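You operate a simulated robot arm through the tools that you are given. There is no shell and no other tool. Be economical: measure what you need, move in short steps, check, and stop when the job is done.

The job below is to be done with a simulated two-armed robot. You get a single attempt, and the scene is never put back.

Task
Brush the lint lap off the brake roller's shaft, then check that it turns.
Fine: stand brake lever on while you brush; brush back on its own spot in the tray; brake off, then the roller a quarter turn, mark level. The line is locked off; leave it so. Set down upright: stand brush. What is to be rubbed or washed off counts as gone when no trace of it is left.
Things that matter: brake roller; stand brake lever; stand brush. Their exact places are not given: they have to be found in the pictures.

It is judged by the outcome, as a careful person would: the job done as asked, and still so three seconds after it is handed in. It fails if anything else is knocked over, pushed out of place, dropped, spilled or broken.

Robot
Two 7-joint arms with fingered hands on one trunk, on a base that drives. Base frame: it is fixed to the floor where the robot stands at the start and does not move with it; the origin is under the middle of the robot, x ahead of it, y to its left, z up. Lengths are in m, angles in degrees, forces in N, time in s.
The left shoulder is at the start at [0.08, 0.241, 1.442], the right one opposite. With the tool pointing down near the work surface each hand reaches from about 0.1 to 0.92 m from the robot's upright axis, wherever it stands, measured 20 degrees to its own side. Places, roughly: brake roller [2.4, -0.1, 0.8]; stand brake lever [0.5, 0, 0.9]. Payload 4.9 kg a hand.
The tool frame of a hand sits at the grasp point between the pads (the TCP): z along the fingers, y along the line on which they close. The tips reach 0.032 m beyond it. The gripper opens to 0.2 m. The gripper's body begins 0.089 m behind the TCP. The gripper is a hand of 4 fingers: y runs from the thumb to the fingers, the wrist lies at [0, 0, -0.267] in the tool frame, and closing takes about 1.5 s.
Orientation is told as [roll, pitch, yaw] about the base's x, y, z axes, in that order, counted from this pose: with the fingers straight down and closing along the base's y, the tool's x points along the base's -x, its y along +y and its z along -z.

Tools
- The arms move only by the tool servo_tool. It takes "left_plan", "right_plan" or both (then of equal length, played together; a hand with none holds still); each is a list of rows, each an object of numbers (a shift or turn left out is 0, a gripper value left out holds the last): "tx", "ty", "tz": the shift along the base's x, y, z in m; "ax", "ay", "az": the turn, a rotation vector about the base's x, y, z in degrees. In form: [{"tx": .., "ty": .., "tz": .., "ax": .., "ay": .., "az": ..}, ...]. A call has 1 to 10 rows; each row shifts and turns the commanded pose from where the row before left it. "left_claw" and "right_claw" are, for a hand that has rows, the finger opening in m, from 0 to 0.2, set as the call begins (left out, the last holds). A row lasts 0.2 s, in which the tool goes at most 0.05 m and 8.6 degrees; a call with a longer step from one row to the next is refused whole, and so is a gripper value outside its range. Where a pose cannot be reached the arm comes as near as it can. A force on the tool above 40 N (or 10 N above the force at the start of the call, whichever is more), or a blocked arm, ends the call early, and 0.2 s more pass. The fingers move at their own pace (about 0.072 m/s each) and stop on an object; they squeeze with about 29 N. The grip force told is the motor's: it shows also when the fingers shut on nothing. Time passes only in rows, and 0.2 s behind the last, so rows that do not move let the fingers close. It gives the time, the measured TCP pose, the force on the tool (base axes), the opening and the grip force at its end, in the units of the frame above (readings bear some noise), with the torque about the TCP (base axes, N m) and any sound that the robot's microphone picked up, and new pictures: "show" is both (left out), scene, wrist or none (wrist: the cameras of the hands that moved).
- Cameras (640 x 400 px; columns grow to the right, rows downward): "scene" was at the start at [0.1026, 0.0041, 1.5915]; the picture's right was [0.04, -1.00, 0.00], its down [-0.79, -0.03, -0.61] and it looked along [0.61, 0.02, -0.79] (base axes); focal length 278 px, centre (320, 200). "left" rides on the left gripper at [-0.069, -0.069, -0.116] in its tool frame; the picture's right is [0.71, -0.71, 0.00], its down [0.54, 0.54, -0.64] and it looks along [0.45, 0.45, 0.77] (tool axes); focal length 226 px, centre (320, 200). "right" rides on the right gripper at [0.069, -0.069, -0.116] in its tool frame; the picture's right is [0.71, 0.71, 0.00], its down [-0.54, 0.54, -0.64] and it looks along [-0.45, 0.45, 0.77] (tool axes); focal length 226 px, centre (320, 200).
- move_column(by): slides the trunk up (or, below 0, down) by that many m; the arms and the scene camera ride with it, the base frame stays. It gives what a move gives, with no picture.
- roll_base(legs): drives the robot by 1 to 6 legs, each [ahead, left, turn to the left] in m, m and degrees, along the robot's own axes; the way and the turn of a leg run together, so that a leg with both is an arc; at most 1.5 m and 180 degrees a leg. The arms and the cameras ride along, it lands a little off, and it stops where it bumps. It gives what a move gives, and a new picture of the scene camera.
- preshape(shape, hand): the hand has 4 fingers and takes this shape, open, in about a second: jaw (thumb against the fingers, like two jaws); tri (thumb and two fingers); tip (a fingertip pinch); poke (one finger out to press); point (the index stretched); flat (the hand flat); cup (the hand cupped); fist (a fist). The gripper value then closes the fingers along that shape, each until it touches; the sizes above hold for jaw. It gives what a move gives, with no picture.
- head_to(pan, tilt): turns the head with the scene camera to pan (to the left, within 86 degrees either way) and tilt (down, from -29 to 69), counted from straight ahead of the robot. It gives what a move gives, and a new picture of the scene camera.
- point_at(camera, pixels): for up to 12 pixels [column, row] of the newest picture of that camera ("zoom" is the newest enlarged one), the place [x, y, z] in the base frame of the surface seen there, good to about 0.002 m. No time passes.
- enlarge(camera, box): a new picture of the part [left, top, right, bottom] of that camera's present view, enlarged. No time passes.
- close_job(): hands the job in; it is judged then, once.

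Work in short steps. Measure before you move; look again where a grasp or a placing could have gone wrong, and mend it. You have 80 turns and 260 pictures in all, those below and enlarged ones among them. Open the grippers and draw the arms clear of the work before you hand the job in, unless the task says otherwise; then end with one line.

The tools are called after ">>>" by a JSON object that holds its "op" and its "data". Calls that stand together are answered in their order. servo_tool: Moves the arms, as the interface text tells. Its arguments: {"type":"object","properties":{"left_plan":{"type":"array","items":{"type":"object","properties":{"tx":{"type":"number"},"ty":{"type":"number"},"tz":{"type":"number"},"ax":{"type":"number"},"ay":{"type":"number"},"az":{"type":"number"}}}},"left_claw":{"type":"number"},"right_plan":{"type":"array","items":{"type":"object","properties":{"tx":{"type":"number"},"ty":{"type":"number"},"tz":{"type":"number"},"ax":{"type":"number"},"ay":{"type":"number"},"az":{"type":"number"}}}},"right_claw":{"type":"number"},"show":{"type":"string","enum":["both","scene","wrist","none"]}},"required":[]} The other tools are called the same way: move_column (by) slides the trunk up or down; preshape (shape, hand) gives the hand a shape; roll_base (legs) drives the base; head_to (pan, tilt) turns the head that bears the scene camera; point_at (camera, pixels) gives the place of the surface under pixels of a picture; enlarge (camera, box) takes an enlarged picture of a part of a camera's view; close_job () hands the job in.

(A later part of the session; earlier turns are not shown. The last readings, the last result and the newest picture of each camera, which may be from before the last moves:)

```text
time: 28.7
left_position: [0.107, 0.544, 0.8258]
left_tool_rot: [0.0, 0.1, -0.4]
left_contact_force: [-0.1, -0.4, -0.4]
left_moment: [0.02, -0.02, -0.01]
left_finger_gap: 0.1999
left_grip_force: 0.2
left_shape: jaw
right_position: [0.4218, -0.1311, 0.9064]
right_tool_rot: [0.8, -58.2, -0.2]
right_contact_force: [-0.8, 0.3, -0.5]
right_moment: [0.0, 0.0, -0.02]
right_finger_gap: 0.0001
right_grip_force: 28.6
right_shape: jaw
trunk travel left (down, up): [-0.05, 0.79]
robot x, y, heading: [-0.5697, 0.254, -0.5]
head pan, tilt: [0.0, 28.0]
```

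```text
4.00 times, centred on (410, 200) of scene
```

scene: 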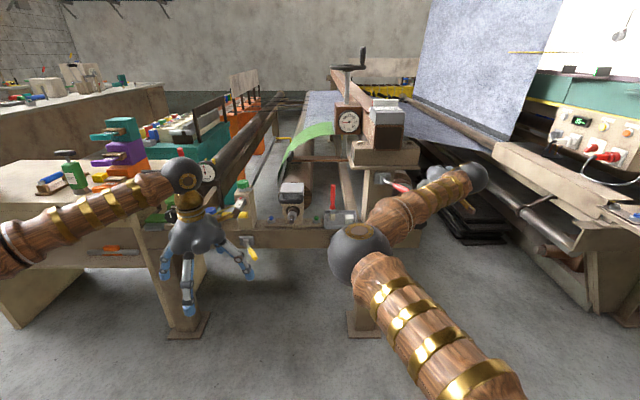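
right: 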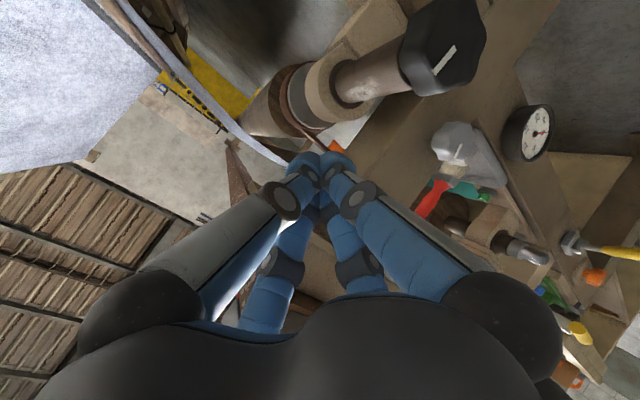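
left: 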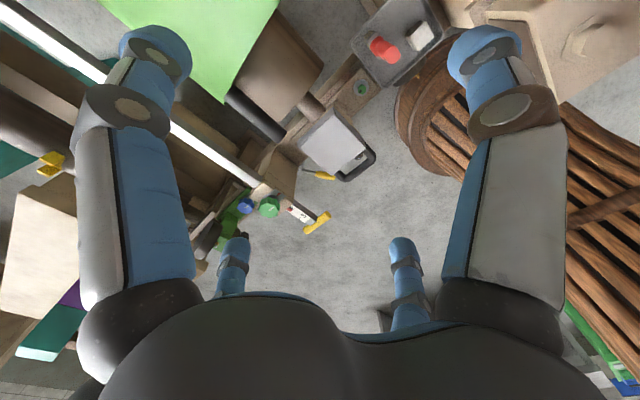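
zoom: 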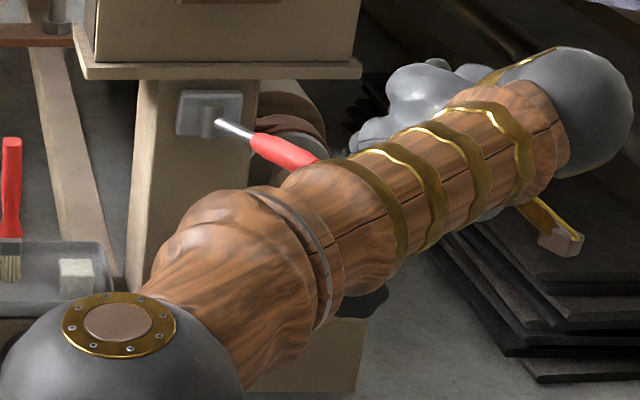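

The fingers are right of the lever. I push +y in small steps with a force watch.

>>> {"op": "servo_tool", "data": {"right_plan": [{"ty": 0.02}, {"ty": 0.02}, {"ty": 0.015}, {"ty": 0.015}, {"ty": 0.015}, {"ty": 0.015}, {"ty": 0.015}, {}]}}

>>> {"op": "enlarge", "data": {"camera": "scene", "box": [340, 150, 480, 250]}}

```text
time: 30.5
left_position: [0.1074, 0.5438, 0.8259]
left_tool_rot: [0.0, -0.1, -0.4]
left_contact_force: [-0.3, 0.7, 0.5]
left_moment: [0.03, -0.02, 0.03]
left_finger_gap: 0.2
left_grip_force: 0.1
left_shape: jaw
right_position: [0.4209, -0.0175, 0.9074]
right_tool_rot: [0.7, -58.0, -0.2]
right_contact_force: [0.5, 0.2, 0.4]
right_moment: [-0.05, 0.05, -0.01]
right_finger_gap: 0.0
right_grip_force: 28.8
right_shape: jaw
trunk travel left (down, up): [-0.05, 0.79]
robot x, y, heading: [-0.5675, 0.2506, -0.2]
head pan, tilt: [0.0, 28.0]
```

scene: 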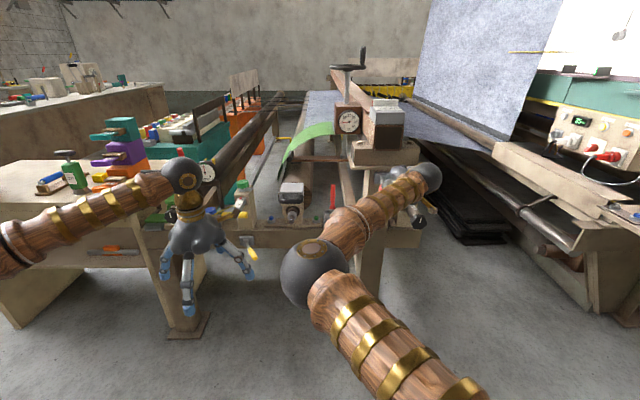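
right: 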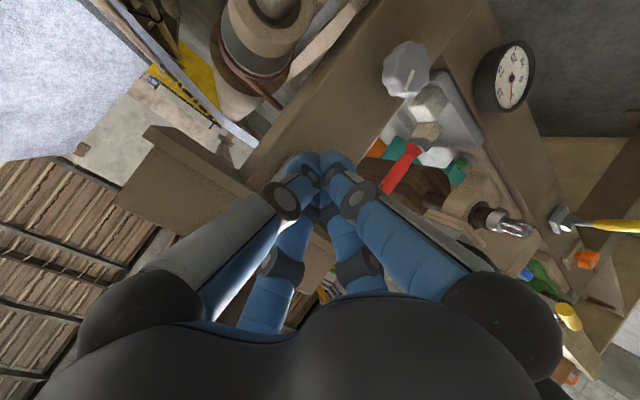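

```text
4.00 times, centred on (410, 200) of scene
```

zoom: 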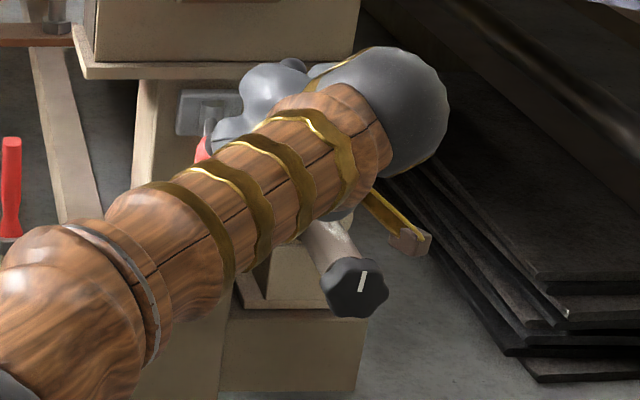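

The lever seems to have been carried along (red bit at zoom (203,145)), with little force. I push on until it meets a stop.

>>> {"op": "servo_tool", "data": {"right_plan": [{"ty": 0.012}, {"ty": 0.012}, {"ty": 0.012}, {"ty": 0.012}, {}], "show": "scene"}}

>>> {"op": "enlarge", "data": {"camera": "scene", "box": [330, 150, 450, 250]}}

```text
time: 31.7
left_position: [0.1087, 0.5401, 0.8261]
left_tool_rot: [0.2, 0.0, -0.5]
left_contact_force: [-0.1, -0.1, -0.3]
left_moment: [0.0, 0.0, 0.02]
left_finger_gap: 0.2
left_grip_force: 0.2
left_shape: jaw
right_position: [0.4214, 0.0235, 0.9056]
right_tool_rot: [0.7, -58.1, -0.8]
right_contact_force: [-6.6, -27.9, -2.2]
right_moment: [-0.1, 0.06, -0.17]
right_finger_gap: 0.0
right_grip_force: 29.0
right_shape: jaw
trunk travel left (down, up): [-0.05, 0.79]
robot x, y, heading: [-0.569, 0.2507, -0.5]
head pan, tilt: [0.0, 28.0]
```

scene: 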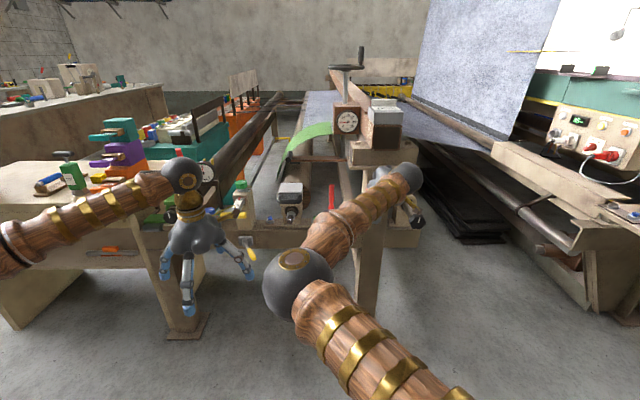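

```text
4.00 times, centred on (390, 200) of scene
```

zoom: 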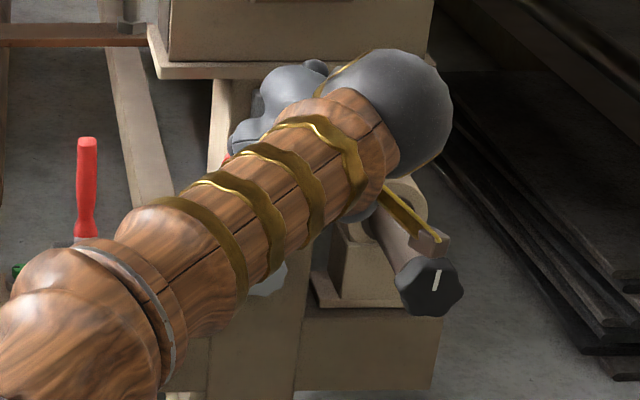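

Now 28 N: the lever has reached its stop. I back off to -y and retract to see the new lever position.

>>> {"op": "servo_tool", "data": {"right_plan": [{"ty": -0.03}, {"ty": -0.04}, {"tx": -0.04, "ty": -0.03}, {"tx": -0.04}, {"tx": -0.04}, {"tx": -0.04, "tz": -0.02}, {"tx": -0.02, "ty": -0.04, "tz": -0.03}, {"ty": -0.04, "tz": -0.02}, {}], "show": "scene"}}

>>> {"op": "enlarge", "data": {"camera": "scene", "box": [320, 155, 450, 245]}}

```text
refused: row 7 steps farther than a row can; nothing moved
```

```text
4.44 times, centred on (385, 200) of scene
```

zoom: 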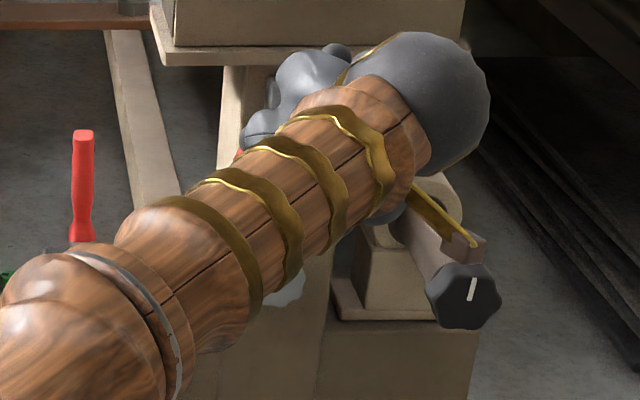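

A row was too long; same retreat with smaller steps.

>>> {"op": "servo_tool", "data": {"right_plan": [{"ty": -0.03}, {"ty": -0.04}, {"tx": -0.03, "ty": -0.03}, {"tx": -0.04}, {"tx": -0.04}, {"tx": -0.04, "tz": -0.02}, {"tx": -0.02, "ty": -0.03, "tz": -0.02}, {"ty": -0.04, "tz": -0.02}, {}], "show": "scene"}}

>>> {"op": "enlarge", "data": {"camera": "scene", "box": [320, 155, 450, 245]}}

```text
time: 33.7
left_position: [0.107, 0.5457, 0.8255]
left_tool_rot: [0.0, 0.1, -0.4]
left_contact_force: [0.9, 0.1, 0.4]
left_moment: [-0.03, -0.02, -0.01]
left_finger_gap: 0.2
left_grip_force: 0.1
left_shape: jaw
right_position: [0.2518, -0.1379, 0.8464]
right_tool_rot: [0.6, -58.1, -0.1]
right_contact_force: [0.2, -0.3, 0.7]
right_moment: [0.0, 0.01, -0.04]
right_finger_gap: 0.0002
right_grip_force: 29.4
right_shape: jaw
trunk travel left (down, up): [-0.05, 0.79]
robot x, y, heading: [-0.5737, 0.2486, -0.3]
head pan, tilt: [0.0, 28.0]
```

scene: 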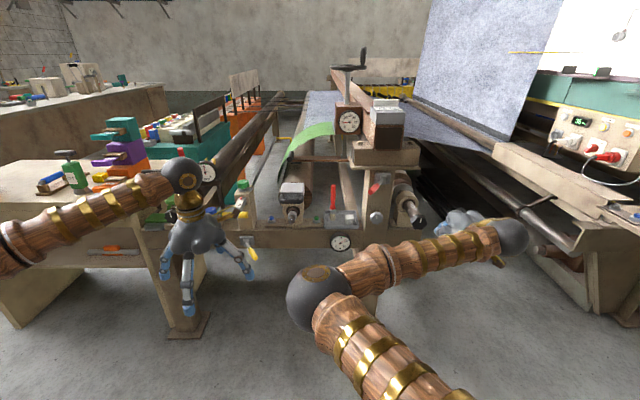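

```text
4.44 times, centred on (385, 200) of scene
```

zoom: 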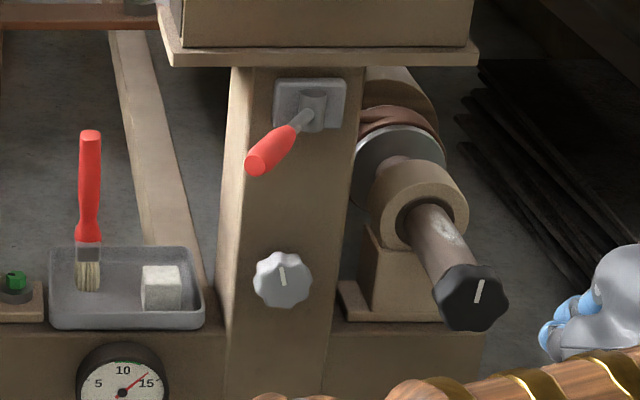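

The lever now points to the left side. I regrip the knob and test torque to confirm the brake now holds.

>>> {"op": "servo_tool", "data": {"right_plan": [{}, {"tx": 0.03, "ty": 0.01, "tz": -0.01}, {"tx": 0.03, "ty": 0.008, "tz": -0.01}, {"tx": 0.03, "tz": -0.015}, {"tx": 0.03, "tz": -0.018}, {"tx": 0.028, "tz": -0.017}, {}], "right_claw": 0.1, "show": "none"}}

>>> {"op": "servo_tool", "data": {"right_plan": [{}, {}, {}, {}, {}, {}], "right_claw": 0.03, "show": "wrist"}}

>>> {"op": "servo_tool", "data": {"right_plan": [{"ax": 1.5}, {"ax": 1.5}, {}], "show": "wrist"}}

```text
time: 35.3
left_position: [0.1074, 0.5441, 0.8269]
left_tool_rot: [0.0, 0.0, -0.4]
left_contact_force: [-0.2, 0.1, 0.3]
left_moment: [0.01, -0.06, 0.01]
left_finger_gap: 0.1997
left_grip_force: 0.1
left_shape: jaw
right_position: [0.3992, -0.1204, 0.7752]
right_tool_rot: [0.7, -58.1, -0.2]
right_contact_force: [0.1, -0.2, 0.0]
right_moment: [-0.05, -0.01, -0.01]
right_finger_gap: 0.0998
right_grip_force: 0.0
right_shape: jaw
trunk travel left (down, up): [-0.05, 0.79]
robot x, y, heading: [-0.5689, 0.2502, -0.4]
head pan, tilt: [0.0, 28.0]
```

```text
time: 36.7
left_position: [0.1075, 0.5433, 0.8262]
left_tool_rot: [0.0, 0.0, -0.5]
left_contact_force: [-0.2, -0.8, 0.8]
left_moment: [0.01, -0.02, -0.01]
left_finger_gap: 0.2
left_grip_force: 0.0
left_shape: jaw
right_position: [0.3999, -0.1197, 0.7753]
right_tool_rot: [0.6, -58.1, -0.1]
right_contact_force: [1.1, -0.2, 1.5]
right_moment: [-0.13, 0.69, 0.02]
right_finger_gap: 0.0535
right_grip_force: 29.4
right_shape: jaw
trunk travel left (down, up): [-0.05, 0.79]
robot x, y, heading: [-0.5693, 0.2529, -0.4]
head pan, tilt: [0.0, 28.0]
```

right: 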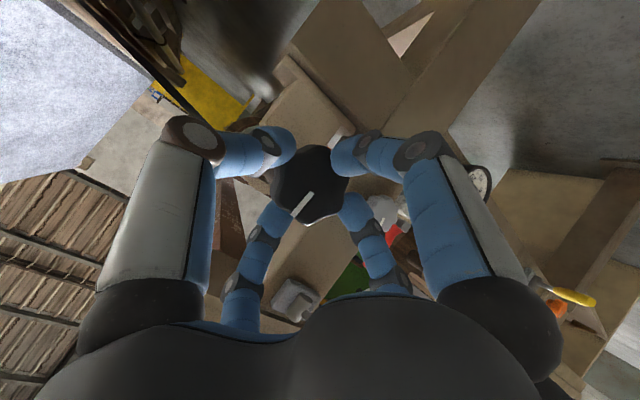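

```text
time: 37.5
left_position: [0.1081, 0.5433, 0.8251]
left_tool_rot: [0.0, 0.1, -0.4]
left_contact_force: [0.4, -0.3, 0.2]
left_moment: [0.0, -0.02, -0.03]
left_finger_gap: 0.1998
left_grip_force: 0.0
left_shape: jaw
right_position: [0.4002, -0.1214, 0.7768]
right_tool_rot: [6.3, -57.9, -5.1]
right_contact_force: [7.4, -3.8, 0.6]
right_moment: [-0.64, 0.78, -0.17]
right_finger_gap: 0.0537
right_grip_force: 29.6
right_shape: jaw
trunk travel left (down, up): [-0.05, 0.79]
robot x, y, heading: [-0.568, 0.2516, -0.4]
head pan, tilt: [0.0, 28.0]
```

right: 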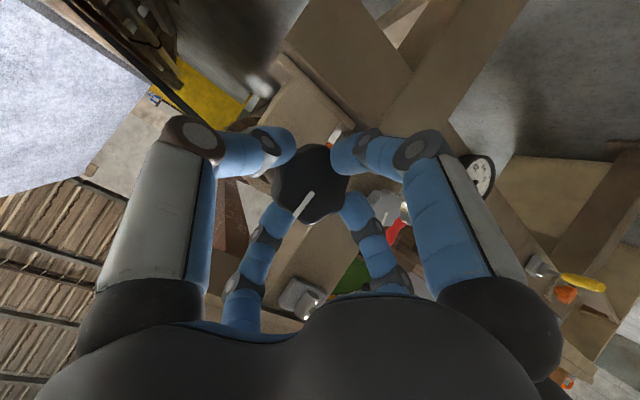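

Torque -0.64, not clearly different yet. I add 3° more and compare closely.

>>> {"op": "servo_tool", "data": {"right_plan": [{"ax": 1.5}, {"ax": 1.5}, {}], "show": "wrist"}}

>>> {"op": "enlarge", "data": {"camera": "right", "box": [260, 120, 380, 240]}}

```text
time: 38.3
left_position: [0.1087, 0.5425, 0.8256]
left_tool_rot: [0.0, 0.0, -0.4]
left_contact_force: [0.3, 0.3, -0.3]
left_moment: [-0.02, 0.01, 0.03]
left_finger_gap: 0.1997
left_grip_force: 0.0
left_shape: jaw
right_position: [0.4, -0.1216, 0.7773]
right_tool_rot: [11.8, -57.6, -9.9]
right_contact_force: [10.9, -9.4, 4.9]
right_moment: [-1.07, 0.78, -0.31]
right_finger_gap: 0.0528
right_grip_force: 29.0
right_shape: jaw
trunk travel left (down, up): [-0.05, 0.79]
robot x, y, heading: [-0.5673, 0.2507, -0.2]
head pan, tilt: [0.0, 28.0]
```

right: 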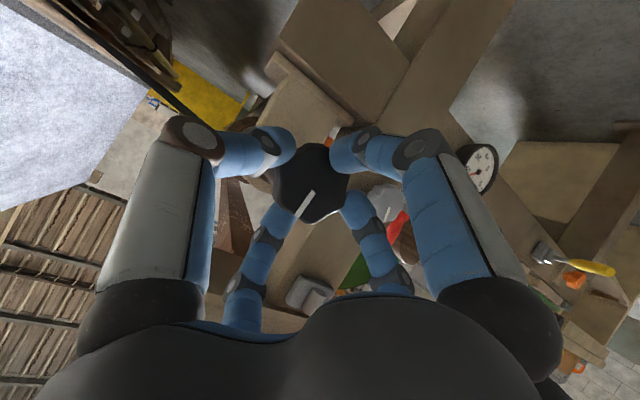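

```text
3.33 times, centred on (320, 180) of right
```

zoom: 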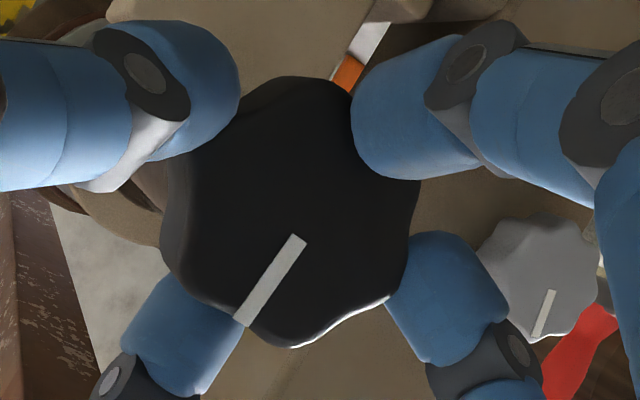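

Torque climbs to -1.07 N m, twice the free value: the brake now holds. I undo the twist, release and retreat.

>>> {"op": "servo_tool", "data": {"right_plan": [{"ax": -1.5}, {"ax": -1.5}, {"ax": -1.5}, {"ax": -1.5}, {}], "show": "none"}}

>>> {"op": "servo_tool", "data": {"right_plan": [{}, {}, {}, {"tx": -0.02, "tz": 0.012}, {"tx": -0.03, "tz": 0.018}, {"tx": -0.04, "tz": 0.02}, {"tx": -0.04, "tz": 0.02}, {"tx": -0.04}, {}], "right_claw": 0.1, "show": "scene"}}

>>> {"op": "enlarge", "data": {"camera": "scene", "box": [320, 155, 450, 245]}}

>>> {"op": "point_at", "data": {"camera": "zoom", "pixels": [[90, 137], [88, 180], [88, 205], [87, 238], [78, 255], [98, 255], [88, 285], [430, 215], [440, 235], [460, 255], [480, 290]]}}

```text
time: 39.5
left_position: [0.1071, 0.5443, 0.8246]
left_tool_rot: [0.0, 0.0, -0.4]
left_contact_force: [-0.1, -0.4, -0.1]
left_moment: [-0.01, 0.02, 0.0]
left_finger_gap: 0.1998
left_grip_force: 0.1
left_shape: jaw
right_position: [0.4008, -0.1201, 0.7748]
right_tool_rot: [0.7, -58.0, -0.2]
right_contact_force: [3.1, -3.3, 0.4]
right_moment: [0.18, 0.68, -0.07]
right_finger_gap: 0.0528
right_grip_force: 28.8
right_shape: jaw
trunk travel left (down, up): [-0.05, 0.79]
robot x, y, heading: [-0.5682, 0.2501, -0.4]
head pan, tilt: [0.0, 28.0]
```

```text
time: 41.5
left_position: [0.107, 0.544, 0.8265]
left_tool_rot: [0.0, 0.0, -0.5]
left_contact_force: [0.2, -0.4, -0.1]
left_moment: [-0.01, -0.01, 0.0]
left_finger_gap: 0.1999
left_grip_force: 0.0
left_shape: jaw
right_position: [0.2273, -0.1206, 0.8491]
right_tool_rot: [0.7, -58.0, -0.2]
right_contact_force: [-0.3, -0.3, 0.9]
right_moment: [0.02, 0.04, -0.02]
right_finger_gap: 0.0998
right_grip_force: 0.0
right_shape: jaw
trunk travel left (down, up): [-0.05, 0.79]
robot x, y, heading: [-0.567, 0.2513, -0.3]
head pan, tilt: [0.0, 28.0]
```

scene: 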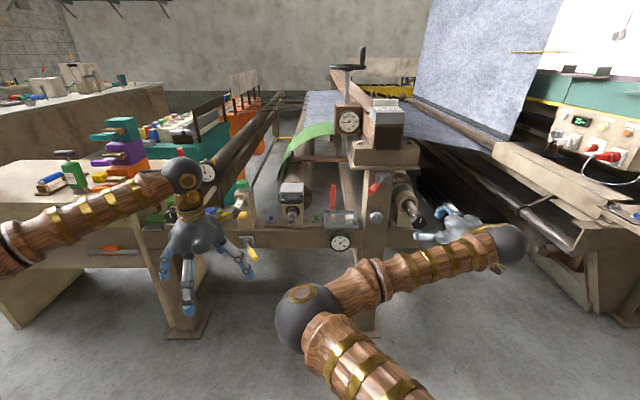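

```text
4.44 times, centred on (385, 200) of scene
```

zoom: 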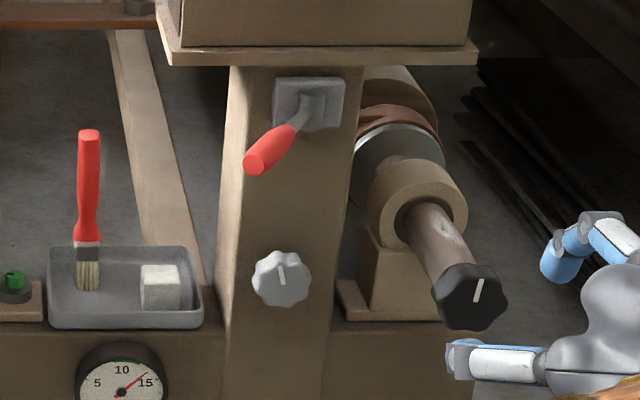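

```text
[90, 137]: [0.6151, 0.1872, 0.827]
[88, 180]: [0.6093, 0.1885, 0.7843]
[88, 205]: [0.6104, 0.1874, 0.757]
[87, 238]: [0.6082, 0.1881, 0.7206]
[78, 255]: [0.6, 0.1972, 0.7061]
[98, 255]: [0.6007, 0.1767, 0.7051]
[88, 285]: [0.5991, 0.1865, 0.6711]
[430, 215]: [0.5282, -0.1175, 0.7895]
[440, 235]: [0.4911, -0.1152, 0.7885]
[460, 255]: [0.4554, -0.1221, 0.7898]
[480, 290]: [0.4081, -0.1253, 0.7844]
```

Brush handle: front at x≈0.609, y≈0.187, top z≈0.83. I raise the trunk, turn the right hand back to pointing down while still clear, and pull the left hand back.

>>> {"op": "move_column", "data": {"by": 0.3}}

>>> {"op": "servo_tool", "data": {"right_plan": [{"tx": -0.01, "ty": -0.02, "ay": 7.25}, {"tx": -0.01, "ty": -0.02, "ay": 7.25}, {"tx": -0.01, "ty": -0.02, "ay": 7.25}, {"tx": -0.01, "ty": -0.02, "ay": 7.25}, {"ty": -0.02, "ay": 7.25}, {"ay": 7.25}, {"ay": 7.25}, {"ay": 7.25}, {}], "left_plan": [{"tx": -0.03, "tz": 0.02}, {"tx": -0.03, "tz": 0.02}, {"tx": -0.03, "tz": 0.02}, {"tx": -0.03, "tz": 0.02}, {"tx": -0.03, "tz": 0.02}, {}, {}, {}, {}], "show": "scene"}}

```text
time: 44.5
left_position: [0.1089, 0.543, 1.1266]
left_tool_rot: [0.0, 0.0, -0.3]
left_contact_force: [0.4, 0.3, 0.6]
left_moment: [-0.02, 0.0, -0.01]
left_finger_gap: 0.2001
left_grip_force: 0.2
left_shape: jaw
right_position: [0.2286, -0.1197, 1.1471]
right_tool_rot: [0.6, -58.0, -0.2]
right_contact_force: [-0.1, -0.3, -0.7]
right_moment: [-0.01, 0.01, 0.01]
right_finger_gap: 0.1
right_grip_force: 0.0
right_shape: jaw
trunk travel left (down, up): [-0.35, 0.49]
robot x, y, heading: [-0.5704, 0.2521, -0.2]
head pan, tilt: [0.0, 28.0]
```

```text
time: 46.5
left_position: [-0.0404, 0.5429, 1.2245]
left_tool_rot: [0.0, 0.0, -0.4]
left_contact_force: [-0.2, 1.4, -0.9]
left_moment: [-0.02, 0.02, -0.02]
left_finger_gap: 0.1998
left_grip_force: 0.0
left_shape: jaw
right_position: [0.1877, -0.2198, 1.1483]
right_tool_rot: [0.4, 0.0, -0.2]
right_contact_force: [0.7, 0.0, -0.3]
right_moment: [-0.01, 0.02, 0.01]
right_finger_gap: 0.0995
right_grip_force: 0.0
right_shape: jaw
trunk travel left (down, up): [-0.35, 0.49]
robot x, y, heading: [-0.5688, 0.2521, -0.5]
head pan, tilt: [0.0, 28.0]
```

scene: 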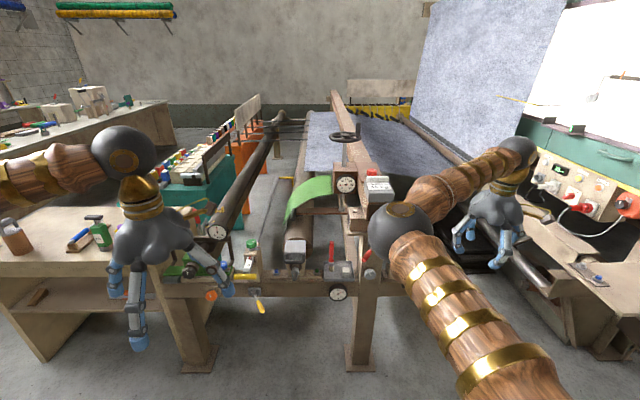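

Check heights of the press block and handwheel before driving in.

>>> {"op": "point_at", "data": {"camera": "scene", "pixels": [[378, 178], [345, 135], [335, 95], [346, 185], [400, 212], [296, 250], [395, 218]]}}

>>> {"op": "roll_base", "data": {"legs": [[0.35, 0, 0]]}}

>>> {"op": "head_to", "data": {"pan": -5, "tilt": 48}}

```text
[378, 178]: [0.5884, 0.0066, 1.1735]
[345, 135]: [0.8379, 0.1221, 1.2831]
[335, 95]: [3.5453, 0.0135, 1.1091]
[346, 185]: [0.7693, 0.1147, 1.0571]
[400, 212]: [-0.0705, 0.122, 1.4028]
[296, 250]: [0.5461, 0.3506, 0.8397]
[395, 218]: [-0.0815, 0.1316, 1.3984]
```

```text
time: 48.7
left_position: [0.3061, 0.5398, 1.2265]
left_tool_rot: [0.0, 0.0, -0.4]
left_contact_force: [0.0, -0.1, 0.1]
left_moment: [0.03, 0.01, -0.02]
left_finger_gap: 0.1998
left_grip_force: 0.2
left_shape: jaw
right_position: [0.534, -0.2229, 1.149]
right_tool_rot: [0.4, 0.0, -0.3]
right_contact_force: [-0.8, 0.7, 0.2]
right_moment: [0.0, 0.01, 0.01]
right_finger_gap: 0.0996
right_grip_force: 0.1
right_shape: jaw
trunk travel left (down, up): [-0.35, 0.49]
robot x, y, heading: [-0.225, 0.2469, -0.2]
head pan, tilt: [0.0, 28.0]
```

scene: 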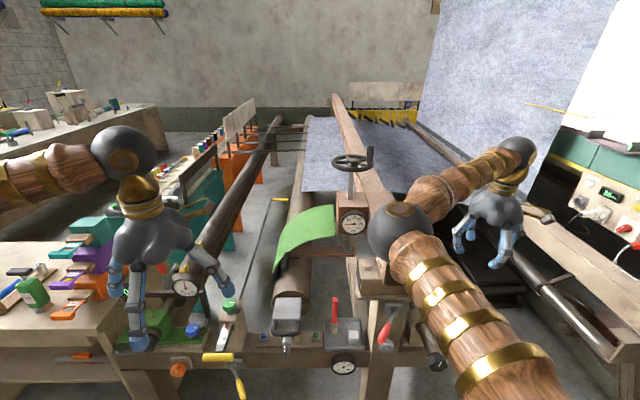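

```text
time: 49.5
left_position: [0.3064, 0.5384, 1.2249]
left_tool_rot: [0.0, 0.0, -0.4]
left_contact_force: [-0.9, -0.4, 0.0]
left_moment: [0.01, 0.03, -0.02]
left_finger_gap: 0.1999
left_grip_force: 0.0
left_shape: jaw
right_position: [0.5357, -0.2221, 1.1466]
right_tool_rot: [0.4, 0.0, -0.2]
right_contact_force: [-0.2, 0.3, 0.1]
right_moment: [-0.03, 0.01, -0.04]
right_finger_gap: 0.0998
right_grip_force: 0.0
right_shape: jaw
trunk travel left (down, up): [-0.35, 0.49]
robot x, y, heading: [-0.2212, 0.2484, -0.4]
head pan, tilt: [-5.0, 48.0]
```

scene: 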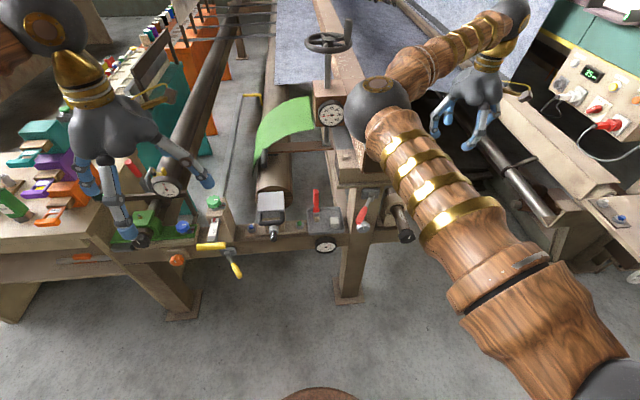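

The press sign is tall (z 1.17 at y≈0), so I plan a tilted grasp (fingers forward-down). I measure the plate's edges near the brush and zoom there.

>>> {"op": "enlarge", "data": {"camera": "scene", "box": [280, 140, 420, 260]}}

>>> {"op": "point_at", "data": {"camera": "zoom", "pixels": [[172, 235], [170, 245], [168, 268], [160, 310], [185, 310], [175, 340], [230, 190], [235, 70], [340, 190], [540, 330], [130, 340], [270, 320]]}}

```text
3.33 times, centred on (350, 200) of scene
```

zoom: 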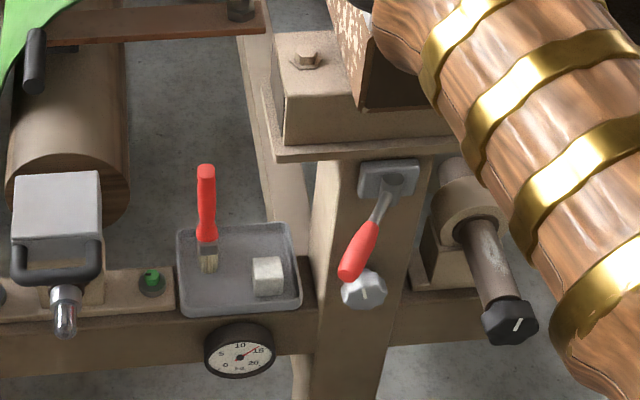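

```text
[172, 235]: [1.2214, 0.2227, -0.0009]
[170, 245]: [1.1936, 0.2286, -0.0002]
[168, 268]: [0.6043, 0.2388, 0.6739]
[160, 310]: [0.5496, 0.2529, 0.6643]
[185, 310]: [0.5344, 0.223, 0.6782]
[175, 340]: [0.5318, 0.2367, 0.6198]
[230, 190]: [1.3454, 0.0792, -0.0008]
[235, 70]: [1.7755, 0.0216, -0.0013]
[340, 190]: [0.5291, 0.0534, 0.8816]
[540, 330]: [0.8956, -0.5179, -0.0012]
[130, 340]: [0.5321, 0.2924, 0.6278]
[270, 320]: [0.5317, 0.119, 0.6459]
```

Measure the plate corner, brush and tray accurately.

>>> {"op": "point_at", "data": {"camera": "zoom", "pixels": [[280, 152], [265, 95], [288, 130], [206, 166], [206, 175], [206, 210], [206, 238], [200, 252], [215, 252], [208, 270], [225, 285], [268, 265]]}}

>>> {"op": "enlarge", "data": {"camera": "scene", "box": [310, 180, 350, 212]}}

```text
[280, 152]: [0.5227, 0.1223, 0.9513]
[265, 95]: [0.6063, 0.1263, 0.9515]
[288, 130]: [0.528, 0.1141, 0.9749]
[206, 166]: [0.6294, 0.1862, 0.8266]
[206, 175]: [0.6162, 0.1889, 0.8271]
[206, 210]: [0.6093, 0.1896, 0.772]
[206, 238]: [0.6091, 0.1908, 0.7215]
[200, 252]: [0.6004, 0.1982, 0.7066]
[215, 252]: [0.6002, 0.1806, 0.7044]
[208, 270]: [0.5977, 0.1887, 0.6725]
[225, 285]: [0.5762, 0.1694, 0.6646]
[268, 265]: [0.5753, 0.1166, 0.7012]
```

```text
12.50 times, centred on (330, 196) of scene
```

zoom: 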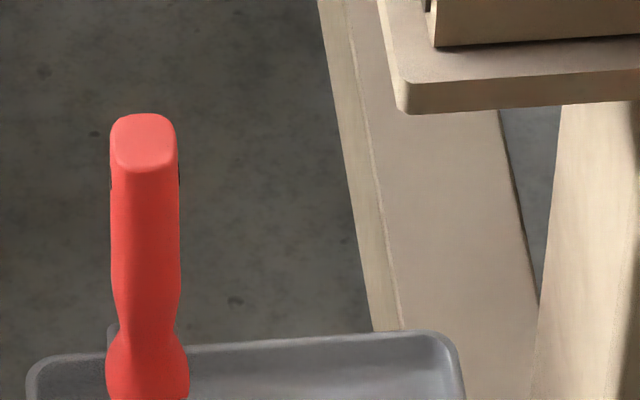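

Brush centre is (0.621,0.188), handle 0.022 square, top 0.827; press plate edge is y=0.124. I retract the right hand from the press and bring it left in front of it, tilting for the approach.

>>> {"op": "servo_tool", "data": {"right_plan": [{"tx": -0.045, "ay": -6}, {"tx": -0.045, "ay": -6}, {"tx": -0.045, "ay": -6}, {"tx": -0.04, "ay": -6, "ty": 0.02}, {"ty": 0.045, "ay": -6}, {"ty": 0.045}, {"ty": 0.045}, {"ty": 0.045}, {"ty": 0.045}, {"ty": 0.045}], "show": "none"}}

>>> {"op": "servo_tool", "data": {"right_plan": [{"ty": 0.045, "ax": -5}, {"ty": 0.045, "ax": -5}, {"ty": 0.045}, {"ty": 0.005}, {}], "right_claw": 0.1}}

```text
time: 51.8
left_position: [0.3061, 0.5418, 1.226]
left_tool_rot: [-0.1, 0.0, -0.4]
left_contact_force: [-0.2, -0.3, 0.1]
left_moment: [-0.04, -0.03, -0.03]
left_finger_gap: 0.1997
left_grip_force: 0.0
left_shape: jaw
right_position: [0.3605, 0.0698, 1.1517]
right_tool_rot: [0.3, -30.2, -0.1]
right_contact_force: [-0.3, 0.2, 0.1]
right_moment: [-0.03, -0.02, -0.01]
right_finger_gap: 0.0997
right_grip_force: 0.1
right_shape: jaw
trunk travel left (down, up): [-0.35, 0.49]
robot x, y, heading: [-0.2221, 0.2476, -0.3]
head pan, tilt: [-5.0, 48.0]
```

```text
time: 52.4
left_position: [0.3091, 0.5397, 1.2244]
left_tool_rot: [0.0, 0.0, -0.4]
left_contact_force: [0.7, -0.3, -0.9]
left_moment: [0.0, 0.06, -0.01]
left_finger_gap: 0.1999
left_grip_force: 0.0
left_shape: jaw
right_position: [0.3842, 0.0633, 1.1474]
right_tool_rot: [-9.6, -29.4, -6.6]
right_contact_force: [-0.3, 0.3, -0.2]
right_moment: [0.04, 0.08, -0.01]
right_finger_gap: 0.0998
right_grip_force: 0.0
right_shape: jaw
trunk travel left (down, up): [-0.35, 0.49]
robot x, y, heading: [-0.2235, 0.2447, -0.2]
head pan, tilt: [-5.0, 48.0]
stopped in row 3 (right hand): the arm was blocked; the commanded pose is now the measured one
```

scene: 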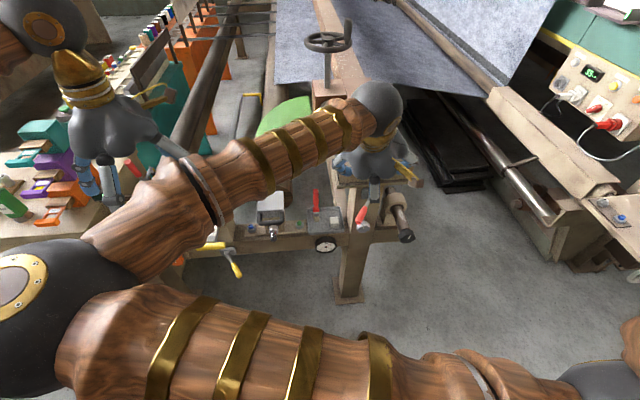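
right: 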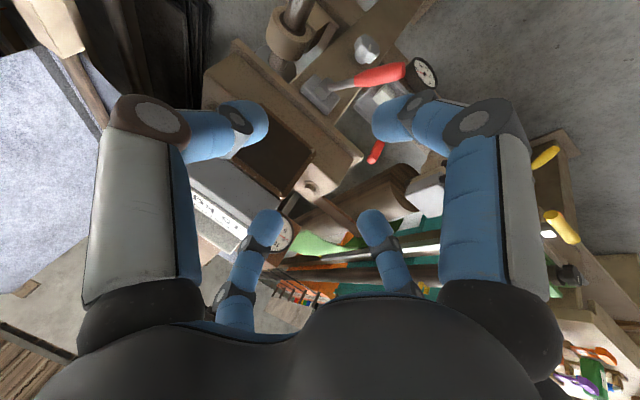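

The right elbow bumps into the left arm; the right arm is unsuitable for the brush from here. I'll use the left hand for brushing instead: first swing the right arm back out to its right side.

>>> {"op": "servo_tool", "data": {"right_plan": [{"ty": -0.045, "ax": 5}, {"ty": -0.045, "ax": 5}, {"ty": -0.045}, {"ty": -0.045}, {"ty": -0.045, "ay": 5}, {"ty": -0.045, "ay": 5}, {"ty": -0.045, "ay": 5}, {"ty": -0.045, "ay": 5}, {"ty": -0.045, "ay": 5}, {"ty": -0.045, "ay": 5}], "show": "none"}}

>>> {"op": "servo_tool", "data": {"right_plan": [{"tx": -0.02, "ty": -0.035, "tz": 0.02}, {"tx": -0.02, "ty": -0.035, "tz": 0.02}, {"tx": -0.02, "ty": -0.035, "tz": 0.02}, {"tx": -0.02, "ty": -0.035, "tz": 0.02}, {"tx": -0.02, "ty": -0.035, "tz": 0.02}, {"tx": -0.02}, {"tx": -0.02}], "show": "scene"}}

```text
time: 54.6
left_position: [0.3084, 0.5364, 1.2262]
left_tool_rot: [0.1, 0.1, -0.4]
left_contact_force: [0.4, -0.3, 0.6]
left_moment: [0.03, -0.01, -0.01]
left_finger_gap: 0.1997
left_grip_force: 0.0
left_shape: jaw
right_position: [0.3842, -0.3874, 1.1454]
right_tool_rot: [-4.2, 1.7, -10.5]
right_contact_force: [0.8, -0.2, -0.2]
right_moment: [0.04, 0.04, 0.02]
right_finger_gap: 0.0998
right_grip_force: 0.0
right_shape: jaw
trunk travel left (down, up): [-0.35, 0.49]
robot x, y, heading: [-0.2211, 0.2507, -0.3]
head pan, tilt: [-5.0, 48.0]
```

```text
time: 56.2
left_position: [0.3072, 0.5408, 1.2246]
left_tool_rot: [0.0, 0.0, -0.4]
left_contact_force: [-0.6, -0.5, 0.2]
left_moment: [-0.03, -0.01, 0.01]
left_finger_gap: 0.1998
left_grip_force: 0.0
left_shape: jaw
right_position: [0.2403, -0.5591, 1.2508]
right_tool_rot: [-4.3, 1.7, -10.6]
right_contact_force: [0.3, -0.3, 0.0]
right_moment: [-0.01, -0.04, 0.02]
right_finger_gap: 0.1
right_grip_force: 0.2
right_shape: jaw
trunk travel left (down, up): [-0.35, 0.49]
robot x, y, heading: [-0.2214, 0.2458, -0.7]
head pan, tilt: [-5.0, 48.0]
```

scene: 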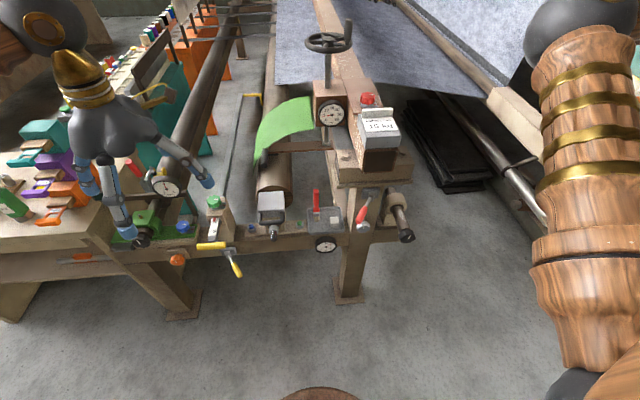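

Right arm is out of the way. I shift the base 0.25 m right so the left hand faces the tray, then move the left hand to a tilted standoff above the brush.

>>> {"op": "roll_base", "data": {"legs": [[0, -0.25, 0]]}}

>>> {"op": "servo_tool", "data": {"left_plan": [{"tx": 0.025, "ty": -0.009, "tz": -0.03, "ay": -7.5}, {"tx": 0.025, "ty": -0.009, "tz": -0.03, "ay": -7.5}, {"tx": 0.025, "ty": -0.009, "tz": -0.03, "ay": -7.5}, {"tx": 0.025, "ty": -0.009, "tz": -0.03, "ay": -7.5}, {"tx": 0.025, "ty": -0.009, "tz": -0.03, "ax": -5}, {"tx": 0.025, "ty": -0.009, "tz": -0.03, "ax": -5}, {"tx": 0.025, "ty": -0.009, "tz": -0.03}, {"tx": 0.025, "ty": -0.009, "tz": -0.03}, {"tx": 0.025, "ty": -0.009, "tz": -0.03}, {}], "left_claw": 0.1}}

```text
time: 58.1
left_position: [0.3059, 0.2864, 1.2253]
left_tool_rot: [0.0, 0.1, -0.5]
left_contact_force: [-0.2, 0.7, -1.0]
left_moment: [-0.03, 0.01, 0.01]
left_finger_gap: 0.2003
left_grip_force: 0.1
left_shape: jaw
right_position: [0.2383, -0.8132, 1.251]
right_tool_rot: [-4.3, 1.7, -10.7]
right_contact_force: [-0.3, 0.4, -0.1]
right_moment: [-0.03, 0.0, 0.01]
right_finger_gap: 0.1001
right_grip_force: 0.0
right_shape: jaw
trunk travel left (down, up): [-0.35, 0.49]
robot x, y, heading: [-0.2241, -0.0048, -0.7]
head pan, tilt: [-5.0, 48.0]
```

scene: 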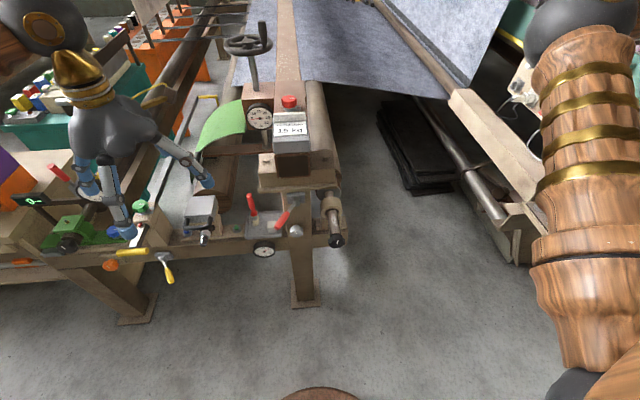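

```text
time: 60.3
left_position: [0.5312, 0.2067, 0.9542]
left_tool_rot: [-11.2, -29.6, 5.1]
left_contact_force: [-0.2, 0.9, 0.0]
left_moment: [0.01, 0.0, -0.02]
left_finger_gap: 0.1005
left_grip_force: 0.2
left_shape: jaw
right_position: [0.2369, -0.815, 1.2496]
right_tool_rot: [-4.3, 1.6, -10.7]
right_contact_force: [0.3, 0.7, -0.7]
right_moment: [0.02, -0.04, -0.01]
right_finger_gap: 0.0997
right_grip_force: 0.0
right_shape: jaw
trunk travel left (down, up): [-0.35, 0.49]
robot x, y, heading: [-0.2244, -0.0087, -0.4]
head pan, tilt: [-5.0, 48.0]
```

scene: 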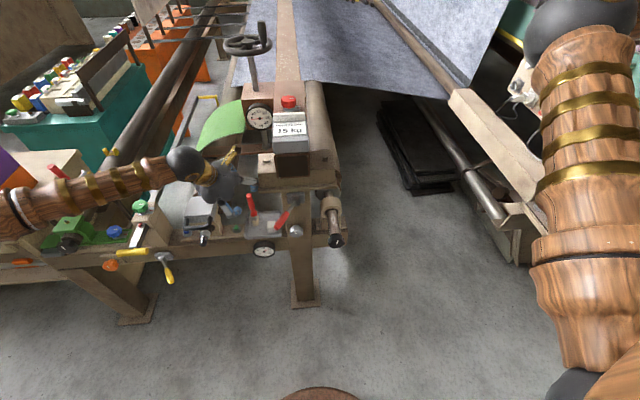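
left: 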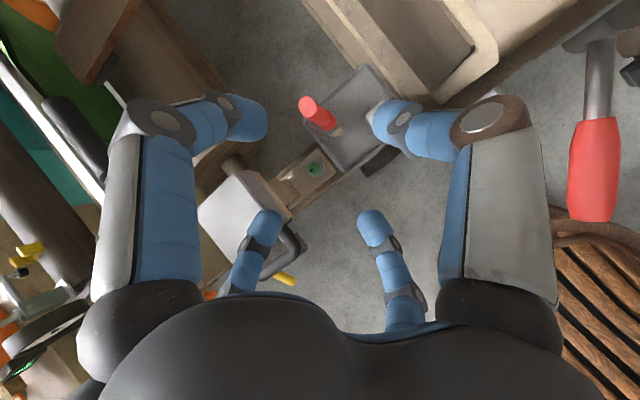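

The brush handle top is at (318,112) in the left view, ahead of the fingers. I line up and go down along the tool axis until the handle is between the fingers.

>>> {"op": "servo_tool", "data": {"left_plan": [{"tx": 0.012, "tz": -0.026}, {"tx": 0.013, "ty": 0.001, "tz": -0.027}, {"tx": 0.013, "ty": -0.004, "tz": -0.022}, {"tx": 0.013, "ty": -0.004, "tz": -0.022}, {}], "left_claw": 0.1}}

>>> {"op": "enlarge", "data": {"camera": "scene", "box": [180, 150, 320, 260]}}

```text
time: 61.5
left_position: [0.5811, 0.1984, 0.8563]
left_tool_rot: [-11.2, -29.7, 5.3]
left_contact_force: [-0.1, 0.6, 0.3]
left_moment: [0.03, 0.0, -0.03]
left_finger_gap: 0.1
left_grip_force: 0.2
left_shape: jaw
right_position: [0.2372, -0.8147, 1.2498]
right_tool_rot: [-4.2, 1.5, -10.7]
right_contact_force: [0.2, 0.2, 0.3]
right_moment: [0.0, 0.0, 0.01]
right_finger_gap: 0.0998
right_grip_force: 0.1
right_shape: jaw
trunk travel left (down, up): [-0.35, 0.49]
robot x, y, heading: [-0.2239, -0.0034, -0.7]
head pan, tilt: [-5.0, 48.0]
```

scene: 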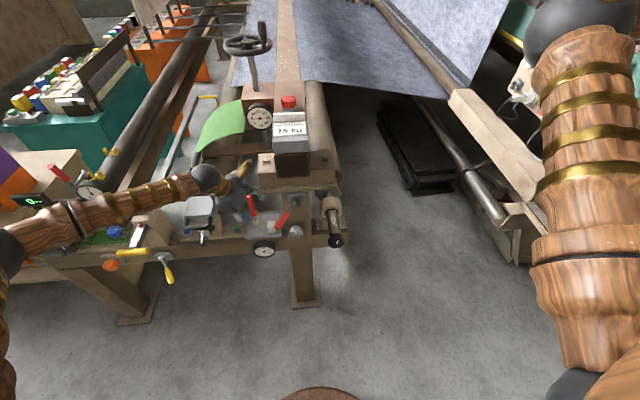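
left: 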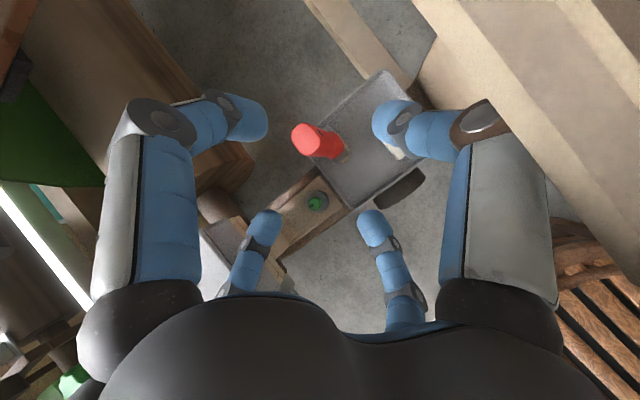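

```text
3.64 times, centred on (250, 205) of scene
```

zoom: 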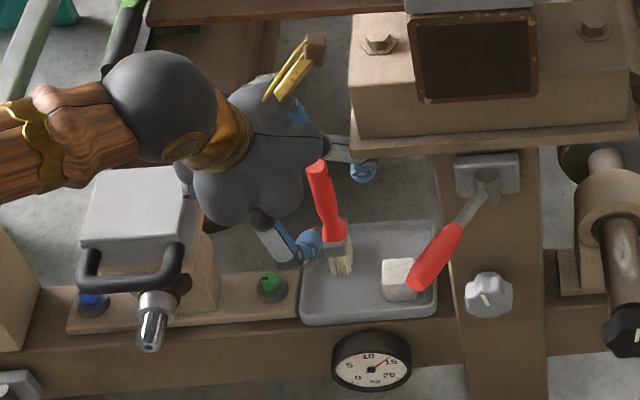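

Alignment is good and clear. I go the last 7 cm and then close on the handle.

>>> {"op": "servo_tool", "data": {"left_plan": [{"tx": 0.0133, "ty": -0.0035, "tz": -0.022}, {"tx": 0.0133, "ty": -0.0035, "tz": -0.022}, {"tx": 0.0133, "ty": -0.0035, "tz": -0.022}, {}], "left_claw": 0.1, "show": "both"}}

>>> {"op": "enlarge", "data": {"camera": "left", "box": [220, 80, 420, 260]}}

```text
time: 62.5
left_position: [0.6219, 0.1877, 0.7913]
left_tool_rot: [-11.2, -29.5, 5.3]
left_contact_force: [-0.5, 0.4, 0.0]
left_moment: [0.04, -0.02, -0.03]
left_finger_gap: 0.1004
left_grip_force: 0.0
left_shape: jaw
right_position: [0.2372, -0.8137, 1.2496]
right_tool_rot: [-4.4, 1.7, -10.7]
right_contact_force: [0.1, 0.0, -0.7]
right_moment: [-0.04, 0.01, -0.01]
right_finger_gap: 0.1001
right_grip_force: 0.0
right_shape: jaw
trunk travel left (down, up): [-0.35, 0.49]
robot x, y, heading: [-0.2255, -0.0065, -0.6]
head pan, tilt: [-5.0, 48.0]
```

scene: 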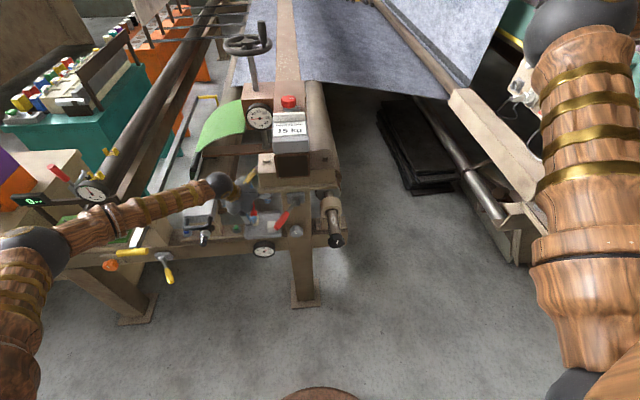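
left: 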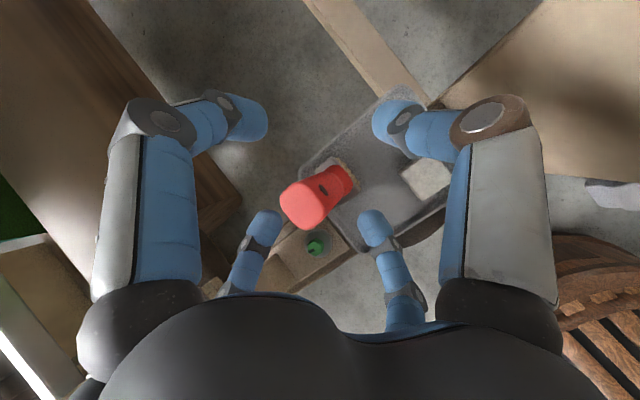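

```text
2.22 times, centred on (320, 170) of left
```

zoom: 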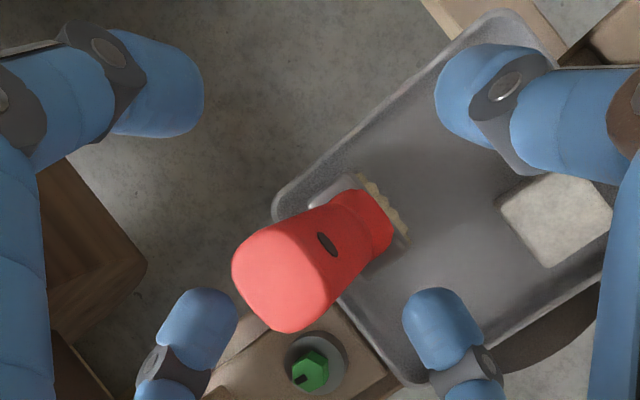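

Handle lies in the middle of the four fingers. Closing.

>>> {"op": "servo_tool", "data": {"left_plan": [{}, {}, {}, {}, {}, {}, {}, {}], "left_claw": 0.0, "show": "both"}}

>>> {"op": "enlarge", "data": {"camera": "scene", "box": [200, 160, 320, 255]}}

```text
time: 64.3
left_position: [0.6213, 0.1881, 0.791]
left_tool_rot: [-11.2, -29.7, 5.0]
left_contact_force: [-5.7, 0.7, -0.6]
left_moment: [0.06, 0.69, 0.02]
left_finger_gap: 0.0202
left_grip_force: 29.6
left_shape: jaw
right_position: [0.2375, -0.8143, 1.2494]
right_tool_rot: [-4.3, 1.6, -10.6]
right_contact_force: [0.4, -0.9, 0.1]
right_moment: [-0.03, -0.01, 0.0]
right_finger_gap: 0.1
right_grip_force: 0.0
right_shape: jaw
trunk travel left (down, up): [-0.35, 0.49]
robot x, y, heading: [-0.2233, -0.0041, -0.7]
head pan, tilt: [-5.0, 48.0]
```

scene: 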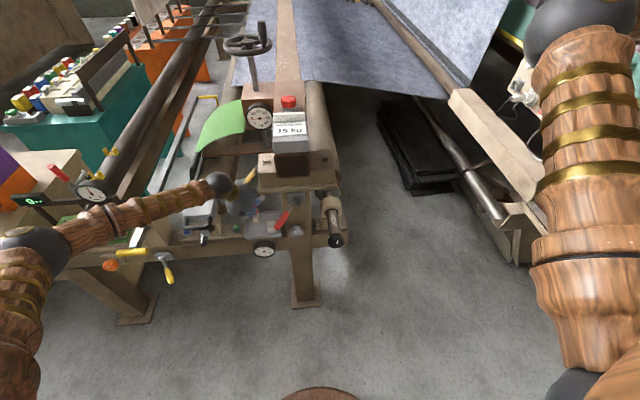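
left: 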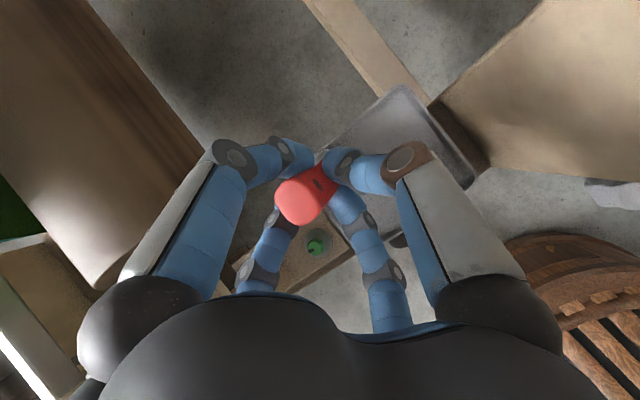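

```text
4.21 times, centred on (260, 208) of scene
```

zoom: 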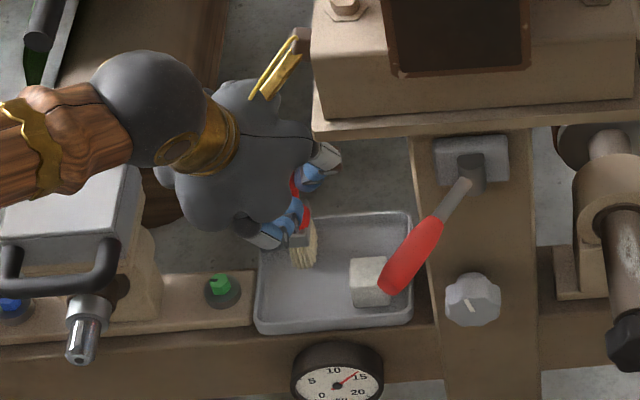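

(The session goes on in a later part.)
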